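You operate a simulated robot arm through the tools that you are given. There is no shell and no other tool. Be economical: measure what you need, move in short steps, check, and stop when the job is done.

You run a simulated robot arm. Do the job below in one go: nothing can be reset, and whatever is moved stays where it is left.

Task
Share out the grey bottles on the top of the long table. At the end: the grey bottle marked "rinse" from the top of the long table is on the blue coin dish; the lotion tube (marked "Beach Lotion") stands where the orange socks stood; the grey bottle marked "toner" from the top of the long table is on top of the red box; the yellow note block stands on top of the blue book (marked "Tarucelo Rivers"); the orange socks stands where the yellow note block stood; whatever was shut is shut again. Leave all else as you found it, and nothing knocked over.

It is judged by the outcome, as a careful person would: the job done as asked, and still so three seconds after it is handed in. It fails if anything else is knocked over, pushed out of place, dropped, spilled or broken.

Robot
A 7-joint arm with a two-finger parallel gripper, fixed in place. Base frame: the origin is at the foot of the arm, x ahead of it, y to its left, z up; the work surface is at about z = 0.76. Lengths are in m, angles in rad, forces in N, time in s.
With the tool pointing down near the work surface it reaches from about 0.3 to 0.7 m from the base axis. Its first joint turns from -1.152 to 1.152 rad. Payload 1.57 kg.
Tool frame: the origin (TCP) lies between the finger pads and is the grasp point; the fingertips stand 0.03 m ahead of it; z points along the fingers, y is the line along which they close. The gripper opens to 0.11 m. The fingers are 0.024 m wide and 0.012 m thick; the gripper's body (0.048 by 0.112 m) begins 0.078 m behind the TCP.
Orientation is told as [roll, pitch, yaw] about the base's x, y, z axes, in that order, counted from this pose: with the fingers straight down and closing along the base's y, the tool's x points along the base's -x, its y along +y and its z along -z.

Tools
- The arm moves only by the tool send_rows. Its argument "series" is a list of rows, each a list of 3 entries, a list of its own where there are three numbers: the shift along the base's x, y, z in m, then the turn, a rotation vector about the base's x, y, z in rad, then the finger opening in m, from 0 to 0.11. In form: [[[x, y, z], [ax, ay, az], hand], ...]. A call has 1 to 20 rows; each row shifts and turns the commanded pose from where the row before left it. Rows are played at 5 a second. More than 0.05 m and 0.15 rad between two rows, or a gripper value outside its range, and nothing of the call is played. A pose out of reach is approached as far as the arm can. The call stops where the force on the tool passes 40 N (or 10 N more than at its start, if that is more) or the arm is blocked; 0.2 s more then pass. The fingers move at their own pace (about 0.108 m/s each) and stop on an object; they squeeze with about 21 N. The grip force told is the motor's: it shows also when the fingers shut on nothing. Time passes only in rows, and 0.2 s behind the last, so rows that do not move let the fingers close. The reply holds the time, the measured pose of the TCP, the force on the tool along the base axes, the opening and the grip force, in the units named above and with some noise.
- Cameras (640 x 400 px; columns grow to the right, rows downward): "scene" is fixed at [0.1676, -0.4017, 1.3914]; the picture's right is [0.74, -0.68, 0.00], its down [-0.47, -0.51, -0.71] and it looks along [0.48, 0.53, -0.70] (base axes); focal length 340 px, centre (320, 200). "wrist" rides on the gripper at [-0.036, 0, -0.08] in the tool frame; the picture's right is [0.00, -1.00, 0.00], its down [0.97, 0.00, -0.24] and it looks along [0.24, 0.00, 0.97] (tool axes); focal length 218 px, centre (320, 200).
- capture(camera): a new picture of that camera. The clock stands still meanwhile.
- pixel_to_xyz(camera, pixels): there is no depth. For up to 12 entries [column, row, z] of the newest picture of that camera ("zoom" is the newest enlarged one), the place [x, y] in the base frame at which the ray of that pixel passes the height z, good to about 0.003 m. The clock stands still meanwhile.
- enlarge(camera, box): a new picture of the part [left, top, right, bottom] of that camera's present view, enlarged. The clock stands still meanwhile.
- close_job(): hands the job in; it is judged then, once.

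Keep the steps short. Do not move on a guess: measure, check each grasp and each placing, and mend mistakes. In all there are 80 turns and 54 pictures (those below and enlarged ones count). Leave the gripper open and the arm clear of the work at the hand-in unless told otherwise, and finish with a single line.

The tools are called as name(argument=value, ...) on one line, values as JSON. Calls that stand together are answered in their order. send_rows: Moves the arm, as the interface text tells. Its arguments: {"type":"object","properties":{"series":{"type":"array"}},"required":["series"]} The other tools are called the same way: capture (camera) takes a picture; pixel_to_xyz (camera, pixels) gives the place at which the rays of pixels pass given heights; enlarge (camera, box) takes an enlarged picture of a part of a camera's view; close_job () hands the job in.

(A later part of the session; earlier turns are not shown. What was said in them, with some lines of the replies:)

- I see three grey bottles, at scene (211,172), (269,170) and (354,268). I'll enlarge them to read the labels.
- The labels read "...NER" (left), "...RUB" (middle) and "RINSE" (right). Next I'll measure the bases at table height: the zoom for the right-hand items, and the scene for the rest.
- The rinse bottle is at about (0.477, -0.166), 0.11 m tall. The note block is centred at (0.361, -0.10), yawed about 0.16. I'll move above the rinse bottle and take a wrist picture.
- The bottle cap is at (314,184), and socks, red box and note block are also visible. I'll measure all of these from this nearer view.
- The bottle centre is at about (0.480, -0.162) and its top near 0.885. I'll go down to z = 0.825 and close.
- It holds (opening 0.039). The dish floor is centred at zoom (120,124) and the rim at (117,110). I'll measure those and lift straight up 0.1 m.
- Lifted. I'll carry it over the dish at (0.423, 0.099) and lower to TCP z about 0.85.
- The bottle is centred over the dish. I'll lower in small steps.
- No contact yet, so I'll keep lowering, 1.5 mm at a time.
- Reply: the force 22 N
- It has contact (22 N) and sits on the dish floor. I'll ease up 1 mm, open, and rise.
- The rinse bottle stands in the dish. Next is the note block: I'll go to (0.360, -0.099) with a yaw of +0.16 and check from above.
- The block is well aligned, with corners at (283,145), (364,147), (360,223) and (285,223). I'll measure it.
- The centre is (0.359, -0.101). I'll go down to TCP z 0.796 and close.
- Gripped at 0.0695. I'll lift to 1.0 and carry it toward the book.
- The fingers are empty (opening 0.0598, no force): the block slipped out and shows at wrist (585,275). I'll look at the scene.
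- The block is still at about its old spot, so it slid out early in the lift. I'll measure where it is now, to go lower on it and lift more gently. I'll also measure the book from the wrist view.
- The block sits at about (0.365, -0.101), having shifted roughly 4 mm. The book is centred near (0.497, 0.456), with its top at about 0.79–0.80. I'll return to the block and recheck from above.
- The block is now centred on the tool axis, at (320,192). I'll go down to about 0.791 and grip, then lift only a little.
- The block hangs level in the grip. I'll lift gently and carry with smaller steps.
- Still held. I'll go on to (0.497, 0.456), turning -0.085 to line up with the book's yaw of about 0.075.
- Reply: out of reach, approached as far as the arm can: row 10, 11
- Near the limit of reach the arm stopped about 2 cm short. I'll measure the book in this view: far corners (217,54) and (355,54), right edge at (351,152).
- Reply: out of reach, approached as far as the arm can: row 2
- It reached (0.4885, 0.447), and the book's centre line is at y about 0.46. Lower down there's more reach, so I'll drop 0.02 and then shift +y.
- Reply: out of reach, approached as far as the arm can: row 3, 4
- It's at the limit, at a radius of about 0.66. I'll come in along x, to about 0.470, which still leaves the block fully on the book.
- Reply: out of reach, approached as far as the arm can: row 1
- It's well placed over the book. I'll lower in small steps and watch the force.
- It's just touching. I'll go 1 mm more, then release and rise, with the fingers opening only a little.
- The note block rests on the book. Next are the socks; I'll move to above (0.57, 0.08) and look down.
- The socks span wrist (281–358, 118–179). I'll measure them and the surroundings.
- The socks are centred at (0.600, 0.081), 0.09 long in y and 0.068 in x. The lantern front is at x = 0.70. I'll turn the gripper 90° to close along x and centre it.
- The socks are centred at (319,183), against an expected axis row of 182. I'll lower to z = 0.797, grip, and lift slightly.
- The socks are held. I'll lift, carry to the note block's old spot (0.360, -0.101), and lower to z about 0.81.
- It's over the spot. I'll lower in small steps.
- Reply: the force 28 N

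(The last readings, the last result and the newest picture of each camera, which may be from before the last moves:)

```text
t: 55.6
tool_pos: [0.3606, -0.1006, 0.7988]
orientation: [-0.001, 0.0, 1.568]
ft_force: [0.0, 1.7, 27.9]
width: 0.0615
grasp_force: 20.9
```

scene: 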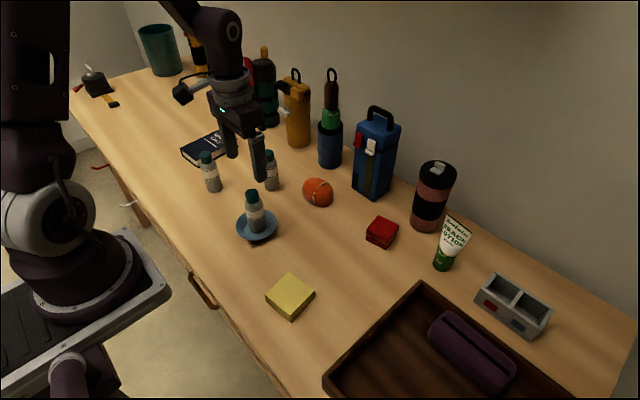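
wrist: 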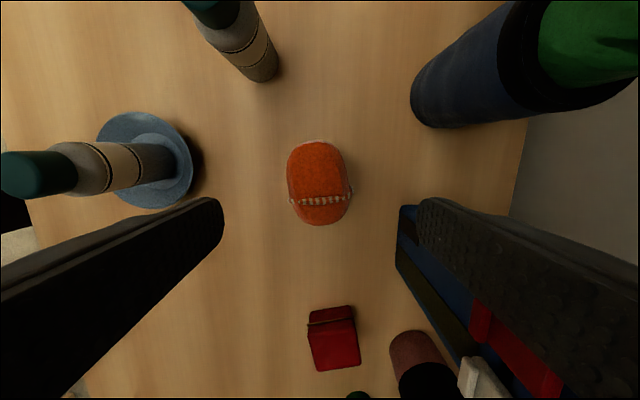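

Contact made. I'll ease up, open, rise, then move toward the lotion tube, turning to yaw about -0.38.

send_rows(series=[[[0, 0, 0.001], [0, 0, 0], 0.03], [[0, 0, 0], [0, 0, 0], 0.1], [[0, 0, 0], [0, 0, 0], 0.1], [[0, 0, 0.03], [0, 0, 0], 0.1], [[0, 0, 0.045], [0, 0, 0], 0.1], [[0, 0, 0.045], [0, 0, 0], 0.1], [[0.012, -0.008, 0.03], [0, 0, -0.15], 0.1], [[0.015, -0.009, 0], [0, 0, -0.15], 0.1], [[0.015, -0.009, 0], [0, 0, -0.15], 0.1], [[0.015, -0.009, 0], [0, 0, -0.15], 0.1], [[0.015, -0.009, 0], [0, 0, -0.15], 0.1], [[0.015, -0.009, 0], [0, 0, -0.15], 0.1], [[0.015, -0.009, 0], [0, 0, -0.15], 0.1], [[0.015, -0.009, 0], [0, 0, -0.15], 0.1], [[0.015, -0.009, 0], [0, 0, -0.15], 0.1], [[0.015, -0.009, 0], [0, 0, -0.15], 0.1], [[0.015, -0.009, 0], [0, 0, -0.15], 0.1], [[0.015, -0.009, 0], [0, 0, -0.15], 0.1], [[0.01, -0.005, 0], [0, 0, -0.15], 0.1], [[0, 0, 0], [0, 0, 0], 0.1]])

capture(camera="wrist")

capture(camera="scene")

```text
t: 59.8
tool_pos: [0.5487, -0.2127, 0.9489]
orientation: [-0.001, -0.002, -0.38]
ft_force: [0.0, 0.2, 0.5]
width: 0.1001
grasp_force: 0.1
```

```text
27 pictures are left
```

wrist: 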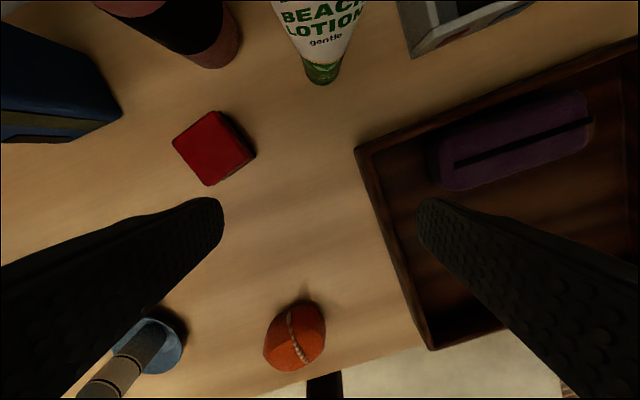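

```text
26 pictures are left
```

scene: 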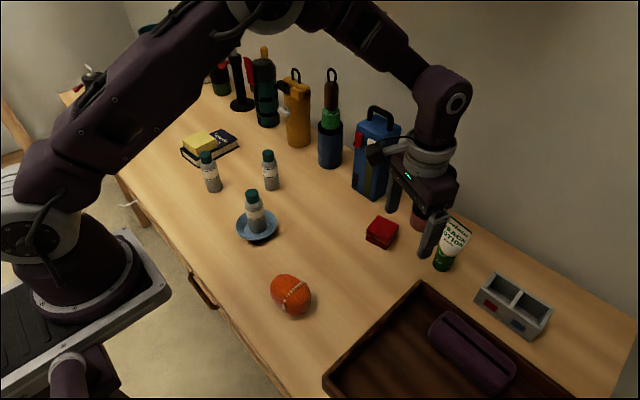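

The socks stand at the old note spot. The tube's label faces the arm, with its base at wrist (322,76) and scene (442,266). I'll measure base, width and height.

pixel_to_xyz(camera="wrist", pixels=[[323, 84, 0.76], [307, 78, 0.763], [340, 78, 0.763], [323, 72, 0.76], [302, 57, 0.79], [344, 57, 0.79], [358, 147, 0.8], [182, 60, 0.78], [238, 60, 0.78], [213, 68, 0.76]])

pixel_to_xyz(camera="scene", pixels=[[442, 266, 0.76], [433.5, 262, 0.763], [452, 268, 0.763], [459.4, 222.1, 0.86], [459.4, 222.1, 0.88], [459.4, 222.1, 0.9], [446.7, 213.5, 0.88], [472, 231, 0.88], [414, 226, 0.76], [436, 227, 0.76]])

enlarge(camera="scene", box=[380, 160, 540, 280])

```text
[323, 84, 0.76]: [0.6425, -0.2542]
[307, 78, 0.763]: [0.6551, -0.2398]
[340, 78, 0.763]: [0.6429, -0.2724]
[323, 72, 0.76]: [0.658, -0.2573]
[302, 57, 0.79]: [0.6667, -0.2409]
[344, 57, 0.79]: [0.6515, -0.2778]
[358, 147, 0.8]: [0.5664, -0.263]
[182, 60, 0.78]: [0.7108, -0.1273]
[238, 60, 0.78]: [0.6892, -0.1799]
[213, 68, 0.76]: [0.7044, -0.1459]
```

```text
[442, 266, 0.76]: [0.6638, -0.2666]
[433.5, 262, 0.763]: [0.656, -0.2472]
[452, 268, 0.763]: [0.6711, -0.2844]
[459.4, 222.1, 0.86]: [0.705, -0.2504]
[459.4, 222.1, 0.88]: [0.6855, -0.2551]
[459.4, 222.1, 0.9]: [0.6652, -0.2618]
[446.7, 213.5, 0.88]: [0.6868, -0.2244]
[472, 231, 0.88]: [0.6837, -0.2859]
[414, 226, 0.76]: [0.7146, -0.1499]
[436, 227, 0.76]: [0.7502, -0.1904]
```

```text
3.33 times, centred on (460, 220) of scene
```

zoom: 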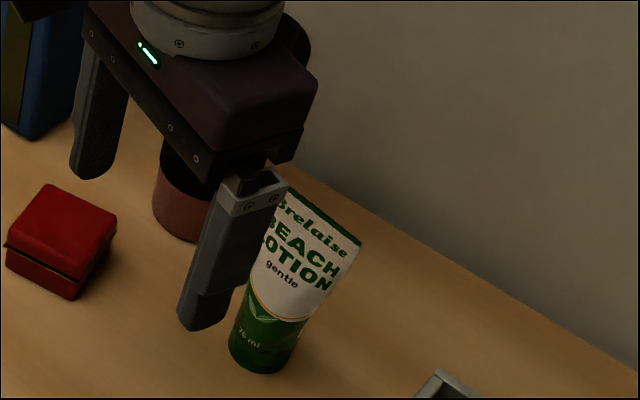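

The tube is based at (0.656, -0.261), about 0.14 m tall, with its crimp along y. It's near the edge of reach, so I'll tilt the fingers 0.35 outward (about -y) with yaw 0 and approach from the front. First I'll check the grey organiser's nearest corners.

pixel_to_xyz(camera="scene", pixels=[[475, 303, 0.76], [475, 295, 0.79], [497, 274, 0.79], [497, 274, 0.8]])

send_rows(series=[[[0.005, -0.006, 0], [0, 0, 0.13], 0.09], [[0.005, -0.006, 0], [0, 0, 0.13], 0.09], [[0.005, -0.006, 0], [0, 0, 0.12], 0.09], [[0.005, -0.006, 0], [0, -0.12, 0], 0.09], [[0.005, -0.006, 0], [0, -0.12, 0], 0.09], [[0.005, -0.006, 0], [0, -0.11, 0], 0.09], [[0.012, -0.006, 0], [0, 0, 0], 0.09], [[0.014, -0.006, 0], [0, 0, 0], 0.09], [[0, 0, 0], [0, 0, 0], 0.09]])

capture(camera="wrist")

```text
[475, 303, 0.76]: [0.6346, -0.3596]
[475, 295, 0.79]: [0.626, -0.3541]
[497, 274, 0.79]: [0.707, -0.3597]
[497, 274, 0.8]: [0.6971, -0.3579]
```

```text
t: 61.8
tool_pos: [0.6046, -0.2612, 0.9502]
orientation: [0.0, -0.352, 0.002]
ft_force: [0.1, -0.4, 0.0]
width: 0.0904
grasp_force: 0.2
```

```text
24 pictures are left
```

wrist: 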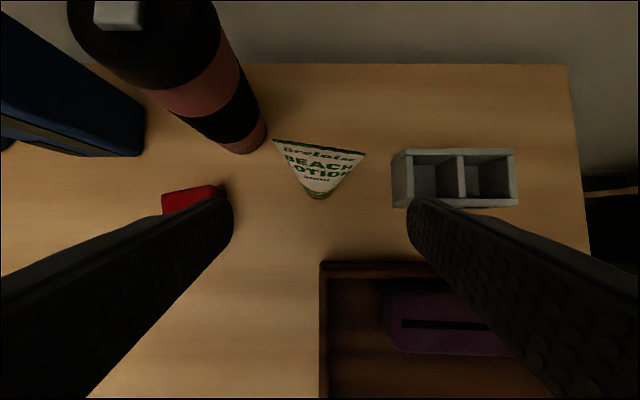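

The tube is centred near column 319, and the crimp runs from (273,140) to (365,155). I'll measure its direction.

pixel_to_xyz(camera="wrist", pixels=[[273, 140, 0.9], [365, 155, 0.9], [273, 140, 0.89], [365, 155, 0.89], [318, 198, 0.76], [319, 147, 0.9], [240, 152, 0.76], [322, 262, 0.8]])

enlarge(camera="scene", box=[380, 160, 540, 280])

```text
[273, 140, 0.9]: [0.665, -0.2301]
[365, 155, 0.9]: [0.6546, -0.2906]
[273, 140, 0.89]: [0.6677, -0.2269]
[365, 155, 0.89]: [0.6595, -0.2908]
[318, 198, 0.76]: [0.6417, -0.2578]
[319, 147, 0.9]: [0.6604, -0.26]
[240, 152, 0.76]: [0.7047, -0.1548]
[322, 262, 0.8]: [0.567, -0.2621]
```

```text
3.33 times, centred on (460, 220) of scene
```

zoom: 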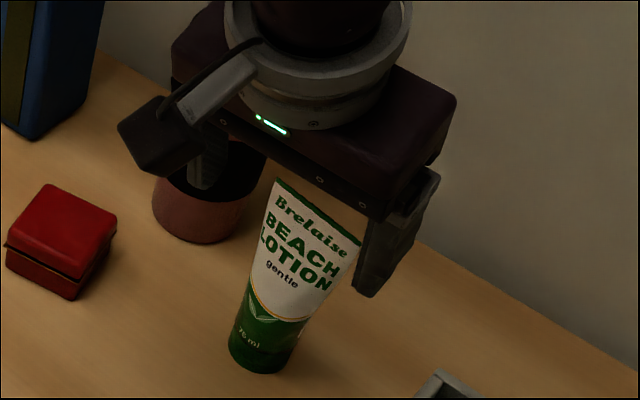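

The crimp is centred at (0.660, -0.260), yaw about -0.14. I'll turn -0.13, descend to z = 0.83 in front of the tube, and look before advancing.

send_rows(series=[[[0, 0, 0], [0, 0, -0.13], 0.09], [[0, 0.0035, -0.03], [0, 0, 0], 0.09], [[0, 0.0035, -0.04], [0, 0, 0], 0.09], [[0, 0, -0.035], [0, 0, 0], 0.09], [[0, 0, -0.015], [0, 0, 0], 0.09], [[0, 0, 0], [0, 0, 0], 0.09]])

capture(camera="wrist")

```text
t: 63.2
tool_pos: [0.6049, -0.2528, 0.8268]
orientation: [0.001, -0.351, -0.13]
ft_force: [-0.1, 0.5, 0.3]
width: 0.0899
grasp_force: 0.0
```

```text
22 pictures are left
```

wrist: 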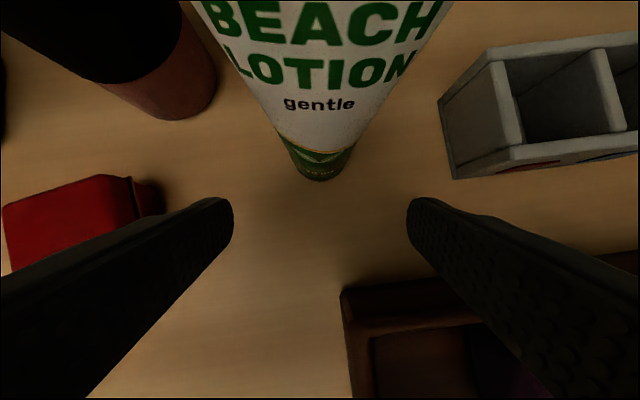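

The tube is centred (column 320). The camera housing might touch the tube top, so I'll raise 0.022 to z = 0.849, then advance to (0.658, -0.260).

send_rows(series=[[[0, 0, 0.022], [0, 0, 0], 0.09], [[0.012, -0.0016, 0], [0, 0, 0], 0.09], [[0.014, -0.0018, 0], [0, 0, 0], 0.09], [[0.014, -0.0018, 0], [0, 0, 0], 0.09], [[0.013, -0.0017, 0], [0, 0, 0], 0.09], [[0, 0, 0], [0, 0, 0], 0.09]])

enlarge(camera="scene", box=[380, 160, 540, 280])

capture(camera="wrist")

```text
t: 64.6
tool_pos: [0.6569, -0.2599, 0.8503]
orientation: [0.0, -0.352, -0.13]
ft_force: [-0.3, -0.2, -0.2]
width: 0.0898
grasp_force: 0.1
```

```text
3.33 times, centred on (460, 220) of scene
```

zoom: 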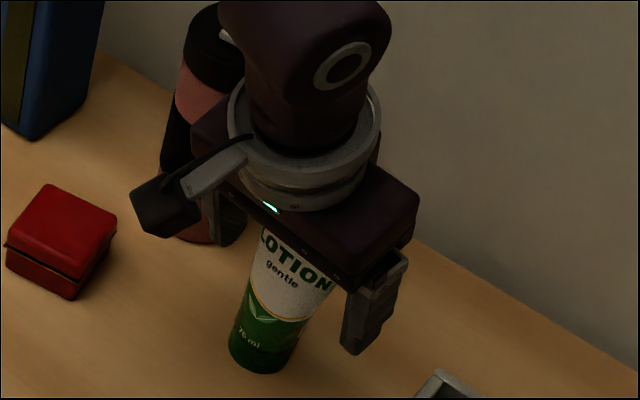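

```text
20 pictures are left
```

wrist: 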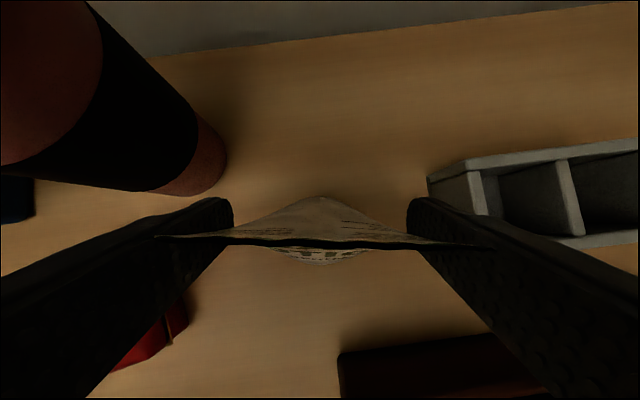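

The tube is between the pads and the crimp is square to them. I'll close.

send_rows(series=[[[0, 0, 0], [0, 0, 0], 0.025], [[0, 0, 0], [0, 0, 0], 0.025], [[0, 0, 0], [0, 0, 0], 0.025], [[0, 0, 0], [0, 0, 0], 0.025], [[0, 0, 0.004], [0, 0, 0], 0.025], [[0, 0, 0.006], [0, 0, 0], 0.025], [[0, 0, 0.01], [0, 0, 0], 0.025], [[0, 0, 0], [0, 0, 0], 0.025]])

enlarge(camera="scene", box=[380, 160, 540, 280])

```text
t: 66.4
tool_pos: [0.6573, -0.261, 0.8704]
orientation: [0.001, -0.35, -0.128]
ft_force: [0.9, -0.7, -1.0]
width: 0.0574
grasp_force: 21.0
```

```text
3.33 times, centred on (460, 220) of scene
```

zoom: 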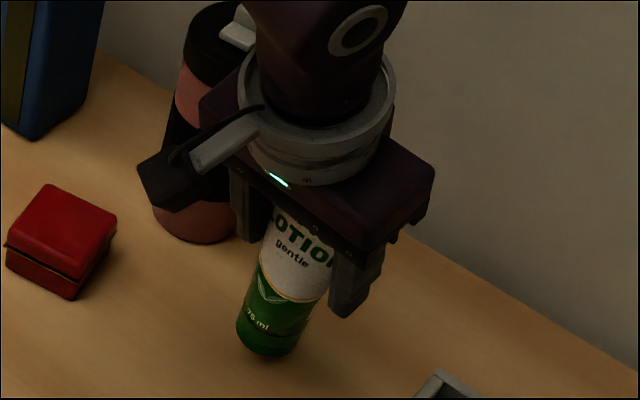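

It lifted upright (opening 0.057). I'll retreat from the tumbler, rise to 0.93, and carry it to the socks' old spot (0.600, 0.081).

send_rows(series=[[[-0.015, 0, 0.015], [0, 0, 0], 0.025], [[-0.025, 0, 0.025], [0, 0, 0], 0.025], [[-0.025, 0, 0.02], [0, 0, 0], 0.025], [[-0.01, 0.012, 0], [0, 0, 0], 0.025], [[0, 0.025, 0], [0, 0, 0], 0.025], [[0, 0.03, 0], [0, 0, 0], 0.025], [[0, 0.03, 0], [0, 0, 0], 0.025], [[0, 0.03, 0], [0, 0, 0], 0.025], [[0, 0.03, 0], [0, 0, 0], 0.025], [[0, 0.03, 0], [0, 0, 0], 0.025], [[0, 0.03, 0], [0, 0, 0], 0.025], [[0, 0.03, 0], [0, 0, 0], 0.025], [[0, 0.03, 0], [0, 0, 0], 0.025], [[0, 0.03, 0], [0, 0, 0], 0.025], [[0.008, 0.025, 0], [0, 0, 0], 0.025], [[0.01, 0.01, 0], [0, 0, 0], 0.025], [[0, 0, -0.02], [0, 0, 0], 0.025], [[0, 0, -0.025], [0, 0, 0], 0.025], [[0, 0, -0.015], [0, 0, 0], 0.025], [[0, 0, 0], [0, 0, 0], 0.025]])

enlarge(camera="scene", box=[250, 110, 410, 230])

```text
t: 70.6
tool_pos: [0.601, 0.0826, 0.8703]
orientation: [0.001, -0.351, -0.128]
ft_force: [-0.2, 0.9, -0.6]
width: 0.0573
grasp_force: 21.2
```

```text
3.33 times, centred on (330, 170) of scene
```

zoom: 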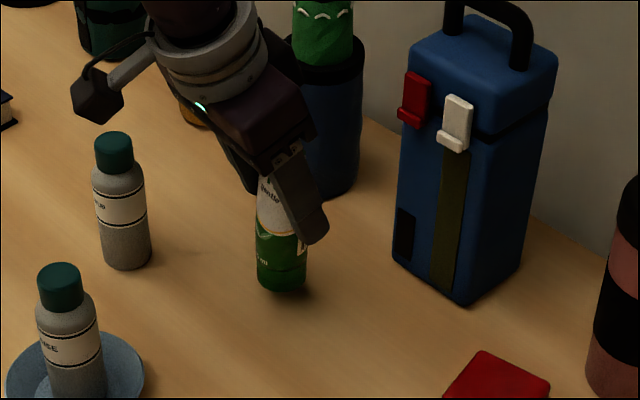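

The tube hangs upright over the spot. I'll lower it: standing contact is expected at z about 0.850.

send_rows(series=[[[0, -0.0015, -0.008], [0, 0, 0], 0.025], [[0, 0, -0.006], [0, 0, 0], 0.025], [[0, 0, -0.003], [0, 0, 0], 0.025], [[0, 0, 0], [0, 0, 0], 0.025]])

send_rows(series=[[[0, 0, -0.0015], [0, 0, 0], 0.025], [[0, 0, 0], [0, 0, 0], 0.025]])

send_rows(series=[[[0, 0, -0.0015], [0, 0, 0], 0.025], [[0, 0, 0], [0, 0, 0], 0.025]])

```text
t: 71.6
tool_pos: [0.5999, 0.0787, 0.8535]
orientation: [0.0, -0.35, -0.13]
ft_force: [0.2, 0.5, -1.9]
width: 0.0572
grasp_force: 20.9
```

```text
t: 72.2
tool_pos: [0.5992, 0.0804, 0.8516]
orientation: [0.001, -0.351, -0.129]
ft_force: [-0.2, -0.1, -0.9]
width: 0.0573
grasp_force: 21.0
```

```text
t: 72.8
tool_pos: [0.5998, 0.0805, 0.8522]
orientation: [-0.001, -0.351, -0.129]
ft_force: [0.6, -0.2, -1.0]
width: 0.057
grasp_force: 21.2
```

send_rows(series=[[[0, 0, -0.0015], [0, 0, 0], 0.025], [[0, 0, 0], [0, 0, 0], 0.025]])

send_rows(series=[[[0, 0, -0.001], [0, 0, 0], 0.025], [[0, 0, 0], [0, 0, 0], 0.025]])

```text
t: 73.4
tool_pos: [0.6011, 0.0804, 0.8503]
orientation: [0.0, -0.353, -0.128]
ft_force: [-1.4, -0.3, 12.0]
width: 0.0571
grasp_force: 20.5
```

```text
t: 74.0
tool_pos: [0.6003, 0.0794, 0.8476]
orientation: [0.0, -0.352, -0.131]
ft_force: [-1.7, -0.8, 11.4]
width: 0.0561
grasp_force: 20.9
```

Contact (about 12 N). I'll open, back off along the tool axis, and check.

send_rows(series=[[[0, 0, 0.0005], [0, 0, 0], 0.09], [[0, 0, 0], [0, 0, 0], 0.09], [[0, 0, 0], [0, 0, 0], 0.09], [[-0.007, 0, 0.019], [0, 0, 0], 0.09], [[-0.014, 0, 0.038], [0, 0, 0], 0.09], [[-0.014, 0, 0.038], [0, 0, 0], 0.09], [[-0.01, 0, 0.02], [0, 0, 0], 0.09], [[0, 0, 0], [0, 0, 0], 0.09]])

capture(camera="scene")

```text
t: 75.8
tool_pos: [0.5546, 0.0794, 0.9644]
orientation: [0.0, -0.35, -0.13]
ft_force: [-1.1, -0.2, -0.7]
width: 0.0903
grasp_force: 0.1
```

```text
17 pictures are left
```

scene: 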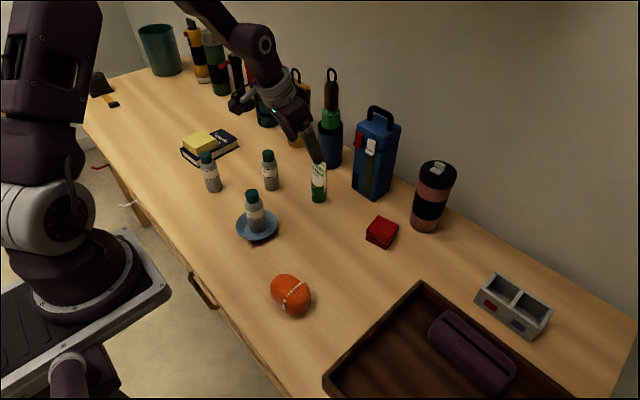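

The tube stands where the socks were. Now the toner bottle at about (0.42, 0.295): I'll undo the tilt and move above it.

send_rows(series=[[[-0.015, 0, 0.016], [0, 0, 0.13], 0.09], [[-0.0175, 0.027, 0], [0, 0.12, 0], 0.09], [[-0.0175, 0.027, 0], [0, 0.12, 0], 0.09], [[-0.0175, 0.027, 0], [0, 0.11, 0], 0.09], [[-0.0175, 0.027, 0], [0, 0, 0], 0.09], [[-0.0175, 0.027, 0], [0, 0, 0], 0.09], [[-0.0175, 0.027, 0], [0, 0, 0], 0.09], [[-0.0175, 0.027, 0], [0, 0, 0], 0.09], [[0, 0.027, 0], [0, 0, 0], 0.09], [[0, 0, 0], [0, 0, 0], 0.09]])

capture(camera="wrist")

pixel_to_xyz(camera="scene", pixels=[[207.5, 154, 0.883], [214.3, 190.5, 0.76], [318, 198, 0.76]])

```text
t: 78.0
tool_pos: [0.4171, 0.2971, 0.9797]
orientation: [0.0, -0.002, 0.001]
ft_force: [-0.4, 0.0, -0.7]
width: 0.0898
grasp_force: 0.2
```

```text
16 pictures are left
```

wrist: 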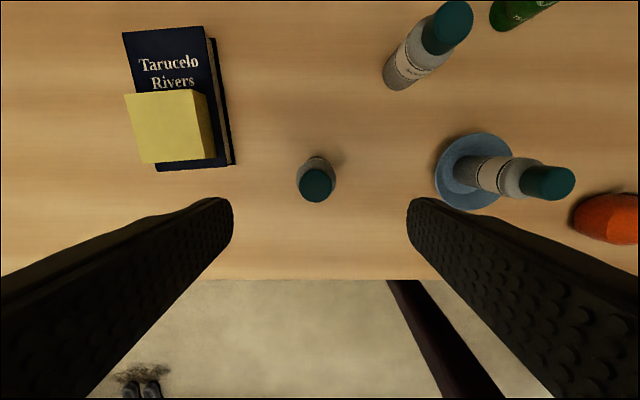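

```text
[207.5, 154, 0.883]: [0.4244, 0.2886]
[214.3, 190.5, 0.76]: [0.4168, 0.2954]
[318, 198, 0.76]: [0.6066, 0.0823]
```

pixel_to_xyz(camera="wrist", pixels=[[317, 184, 0.883], [316, 163, 0.76]])

enlarge(camera="scene", box=[190, 145, 240, 195])

```text
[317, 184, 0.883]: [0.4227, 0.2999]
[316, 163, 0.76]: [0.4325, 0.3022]
```

```text
8.00 times, centred on (215, 170) of scene
```

zoom: 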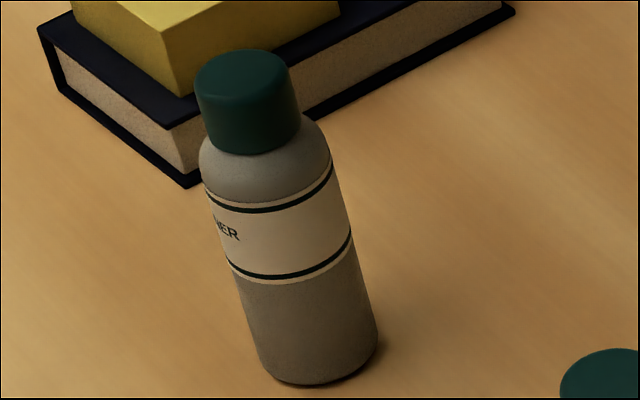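

The label ends in "NER", so this is the toner, at about (0.423, 0.298). I'll descend and grip it.

send_rows(series=[[[0.006, 0.001, -0.039], [0, 0, 0], 0.09], [[0, 0, -0.039], [0, 0, 0], 0.09], [[0, 0, -0.039], [0, 0, 0], 0.09], [[0, 0, -0.0375], [0, 0, 0], 0.09], [[0, 0, 0], [0, 0, 0], 0.09], [[0, 0, 0], [0, 0, 0], 0.025], [[0, 0, 0], [0, 0, 0], 0.025], [[0, 0, 0], [0, 0, 0], 0.025], [[0, 0, 0], [0, 0, 0], 0.025]])

send_rows(series=[[[0, 0, 0.01], [0, 0, 0], 0.025], [[0, 0, 0.02], [0, 0, 0], 0.025], [[0, 0, 0.03], [0, 0, 0], 0.025], [[0, 0, 0.03], [0, 0, 0], 0.025], [[0, 0, 0.03], [0, 0, 0], 0.025], [[0, 0, 0.03], [0, 0, 0], 0.025], [[0, 0, 0], [0, 0, 0], 0.025]])

```text
t: 80.0
tool_pos: [0.4241, 0.2968, 0.8263]
orientation: [0.001, 0.0, 0.003]
ft_force: [-0.6, -1.1, -0.3]
width: 0.0389
grasp_force: 21.0
```

```text
t: 81.6
tool_pos: [0.4226, 0.2971, 0.9758]
orientation: [0.0, -0.001, 0.002]
ft_force: [-1.0, -0.7, -0.3]
width: 0.0389
grasp_force: 21.0
```

Gripped and lifted. I'll carry it over open table to near the red box, stopping at (0.58, -0.118).

send_rows(series=[[[0.004, -0.011, 0], [0, 0, 0], 0.025], [[0.008, -0.022, 0], [0, 0, 0], 0.025], [[0.011, -0.03, 0], [0, 0, 0], 0.025], [[0.011, -0.03, 0], [0, 0, 0], 0.025], [[0.011, -0.03, 0], [0, 0, 0], 0.025], [[0.011, -0.03, 0], [0, 0, 0], 0.025], [[0.011, -0.03, 0], [0, 0, 0], 0.025], [[0.011, -0.03, 0], [0, 0, 0], 0.025], [[0.011, -0.03, 0], [0, 0, 0], 0.025], [[0.011, -0.03, 0], [0, 0, 0], 0.025], [[0.011, -0.03, 0], [0, 0, 0], 0.025], [[0.011, -0.03, 0], [0, 0, 0], 0.025], [[0.011, -0.03, 0], [0, 0, 0], 0.025], [[0.01, -0.027, 0], [0, 0, 0], 0.025], [[0.008, -0.02, 0], [0, 0, 0], 0.025], [[0.006, -0.005, 0], [0, 0, 0], 0.025], [[0, 0, 0], [0, 0, 0], 0.025]])

capture(camera="wrist")

enlarge(camera="scene", box=[320, 150, 460, 255])

```text
t: 85.2
tool_pos: [0.5794, -0.1183, 0.9749]
orientation: [0.0, -0.001, 0.002]
ft_force: [-0.1, 0.9, -1.2]
width: 0.039
grasp_force: 21.4
```

```text
14 pictures are left
```

wrist: 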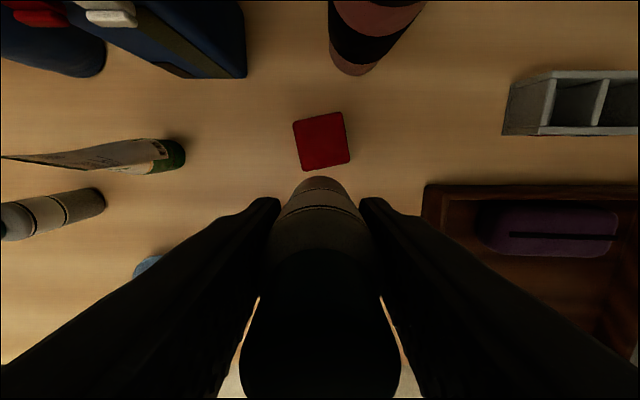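

```text
3.81 times, centred on (390, 202) of scene
```

zoom: 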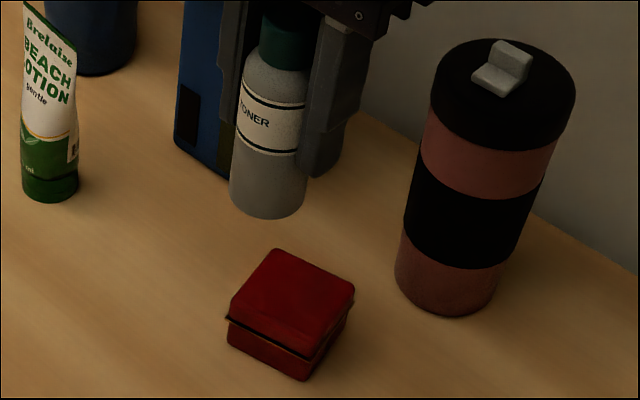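

The label reads "TONER". The red box top's corners are at wrist (292,122), (344,111), (350,161) and (303,171). I'll measure the centre, and compare it with the scene zoom.

pixel_to_xyz(camera="wrist", pixels=[[322, 141, 0.79], [322, 141, 0.8], [292, 122, 0.8], [344, 111, 0.8], [350, 161, 0.8], [303, 171, 0.8]])

pixel_to_xyz(camera="zoom", pixels=[[293, 295, 0.79], [293, 295, 0.8], [293, 295, 0.81], [275, 249, 0.8], [354, 287, 0.8], [305, 350, 0.8], [230, 305, 0.8]])

```text
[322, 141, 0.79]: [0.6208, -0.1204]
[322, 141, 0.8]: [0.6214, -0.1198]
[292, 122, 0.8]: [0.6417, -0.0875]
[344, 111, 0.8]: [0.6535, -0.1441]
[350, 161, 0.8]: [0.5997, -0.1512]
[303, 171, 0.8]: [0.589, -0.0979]
```

```text
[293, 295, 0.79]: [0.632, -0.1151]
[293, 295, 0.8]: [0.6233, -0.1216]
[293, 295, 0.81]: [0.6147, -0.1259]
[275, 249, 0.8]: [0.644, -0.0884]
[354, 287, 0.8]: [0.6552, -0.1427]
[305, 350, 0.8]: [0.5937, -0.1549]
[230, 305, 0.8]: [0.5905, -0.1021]
```

The box top is at z about 0.80, centred at (0.622, -0.120). Contact is expected at TCP z about 0.866. I'll move over and lower to 0.877.

send_rows(series=[[[0.01, 0, 0], [0, 0, 0], 0.025], [[0.02, -0.001, -0.01], [0, 0, 0], 0.025], [[0.012, -0.001, -0.02], [0, 0, 0], 0.025], [[0, 0, -0.03], [0, 0, 0], 0.025], [[0, 0, -0.025], [0, 0, 0], 0.025], [[0, 0, -0.01], [0, 0, 0], 0.025], [[0, 0, 0], [0, 0, 0], 0.025]])

enlarge(camera="scene", box=[320, 170, 440, 260])

```text
t: 86.8
tool_pos: [0.6216, -0.1196, 0.88]
orientation: [0.001, 0.002, 0.002]
ft_force: [0.1, 0.7, -1.5]
width: 0.039
grasp_force: 21.1
```

```text
4.44 times, centred on (380, 215) of scene
```

zoom: 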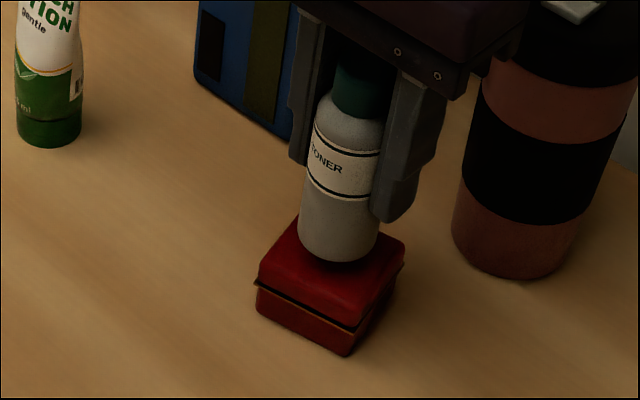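

Centred. I'll lower in small steps.

send_rows(series=[[[0, 0, -0.005], [0, 0, 0], 0.025], [[0, 0, -0.004], [0, 0, 0], 0.025], [[0, 0, -0.002], [0, 0, 0], 0.025], [[0, 0, 0], [0, 0, 0], 0.025]])

send_rows(series=[[[0, 0, -0.0015], [0, 0, 0], 0.025], [[0, 0, 0], [0, 0, 0], 0.025]])

send_rows(series=[[[0, 0, -0.0015], [0, 0, 0], 0.025], [[0, 0, 0], [0, 0, 0], 0.025]])

```text
t: 87.8
tool_pos: [0.6221, -0.1203, 0.8698]
orientation: [0.001, 0.0, 0.001]
ft_force: [0.2, 0.3, -0.7]
width: 0.0386
grasp_force: 20.9
```

```text
t: 88.4
tool_pos: [0.6232, -0.119, 0.8684]
orientation: [0.0, -0.004, 0.001]
ft_force: [-2.9, 2.2, 12.3]
width: 0.0389
grasp_force: 21.2
```

```text
t: 89.0
tool_pos: [0.6239, -0.1208, 0.8673]
orientation: [0.0, -0.004, 0.001]
ft_force: [-0.4, 0.7, 20.7]
width: 0.039
grasp_force: 20.7
```

Firm contact. I'll ease up 1 mm, open, rise straight up, and check.

send_rows(series=[[[0, 0, 0.0015], [0, 0, 0], 0.025], [[0, 0, 0], [0, 0, 0], 0.07], [[0, 0, 0], [0, 0, 0], 0.07], [[0, 0, 0.02], [0, 0, 0], 0.07], [[-0.005, 0, 0.04], [0, 0, 0], 0.07], [[-0.01, 0, 0.045], [0, 0, 0], 0.07], [[-0.04, 0, 0.02], [0, 0, 0], 0.1], [[-0.04, 0, 0.02], [0, 0, 0], 0.1], [[-0.04, 0, 0.02], [0, 0, 0], 0.1], [[-0.04, 0, 0.02], [0, 0, 0], 0.1], [[-0.04, 0, 0], [0, 0, 0], 0.1], [[0, 0, 0], [0, 0, 0], 0.1]])

capture(camera="scene")

enlarge(camera="scene", box=[220, 150, 460, 330])

```text
t: 91.6
tool_pos: [0.4066, -0.1205, 1.0523]
orientation: [0.001, 0.0, 0.001]
ft_force: [0.0, -0.7, 0.4]
width: 0.1002
grasp_force: 0.0
```

```text
11 pictures are left
```

scene: 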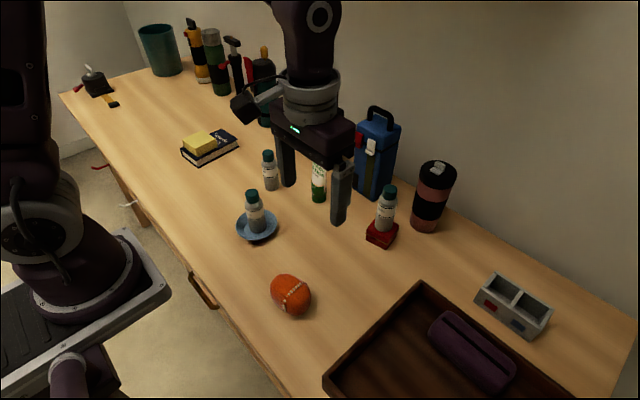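

```text
2.22 times, centred on (340, 240) of scene
```

zoom: 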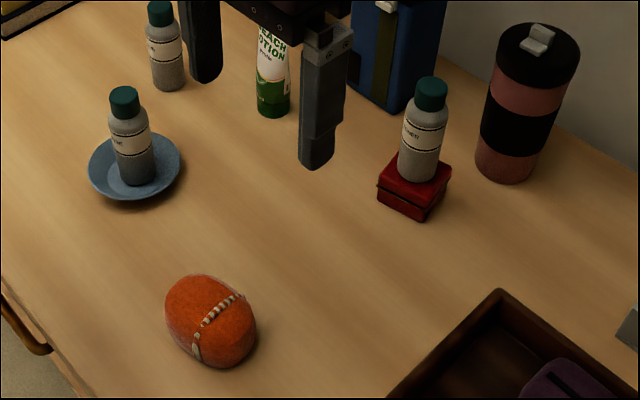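

Everything stands as asked: rinse on the dish, toner on the red box, note block on the book, tube at the socks' spot, and socks at the note block's spot. Nothing shut was opened. The arm is clear and the gripper open, so I'm handing in.

close_job()

```text
The job is handed in.
```

The job is done and handed in: all five items are where you asked and nothing was knocked over, though the note block slipped from the grip once near its old spot before being moved.
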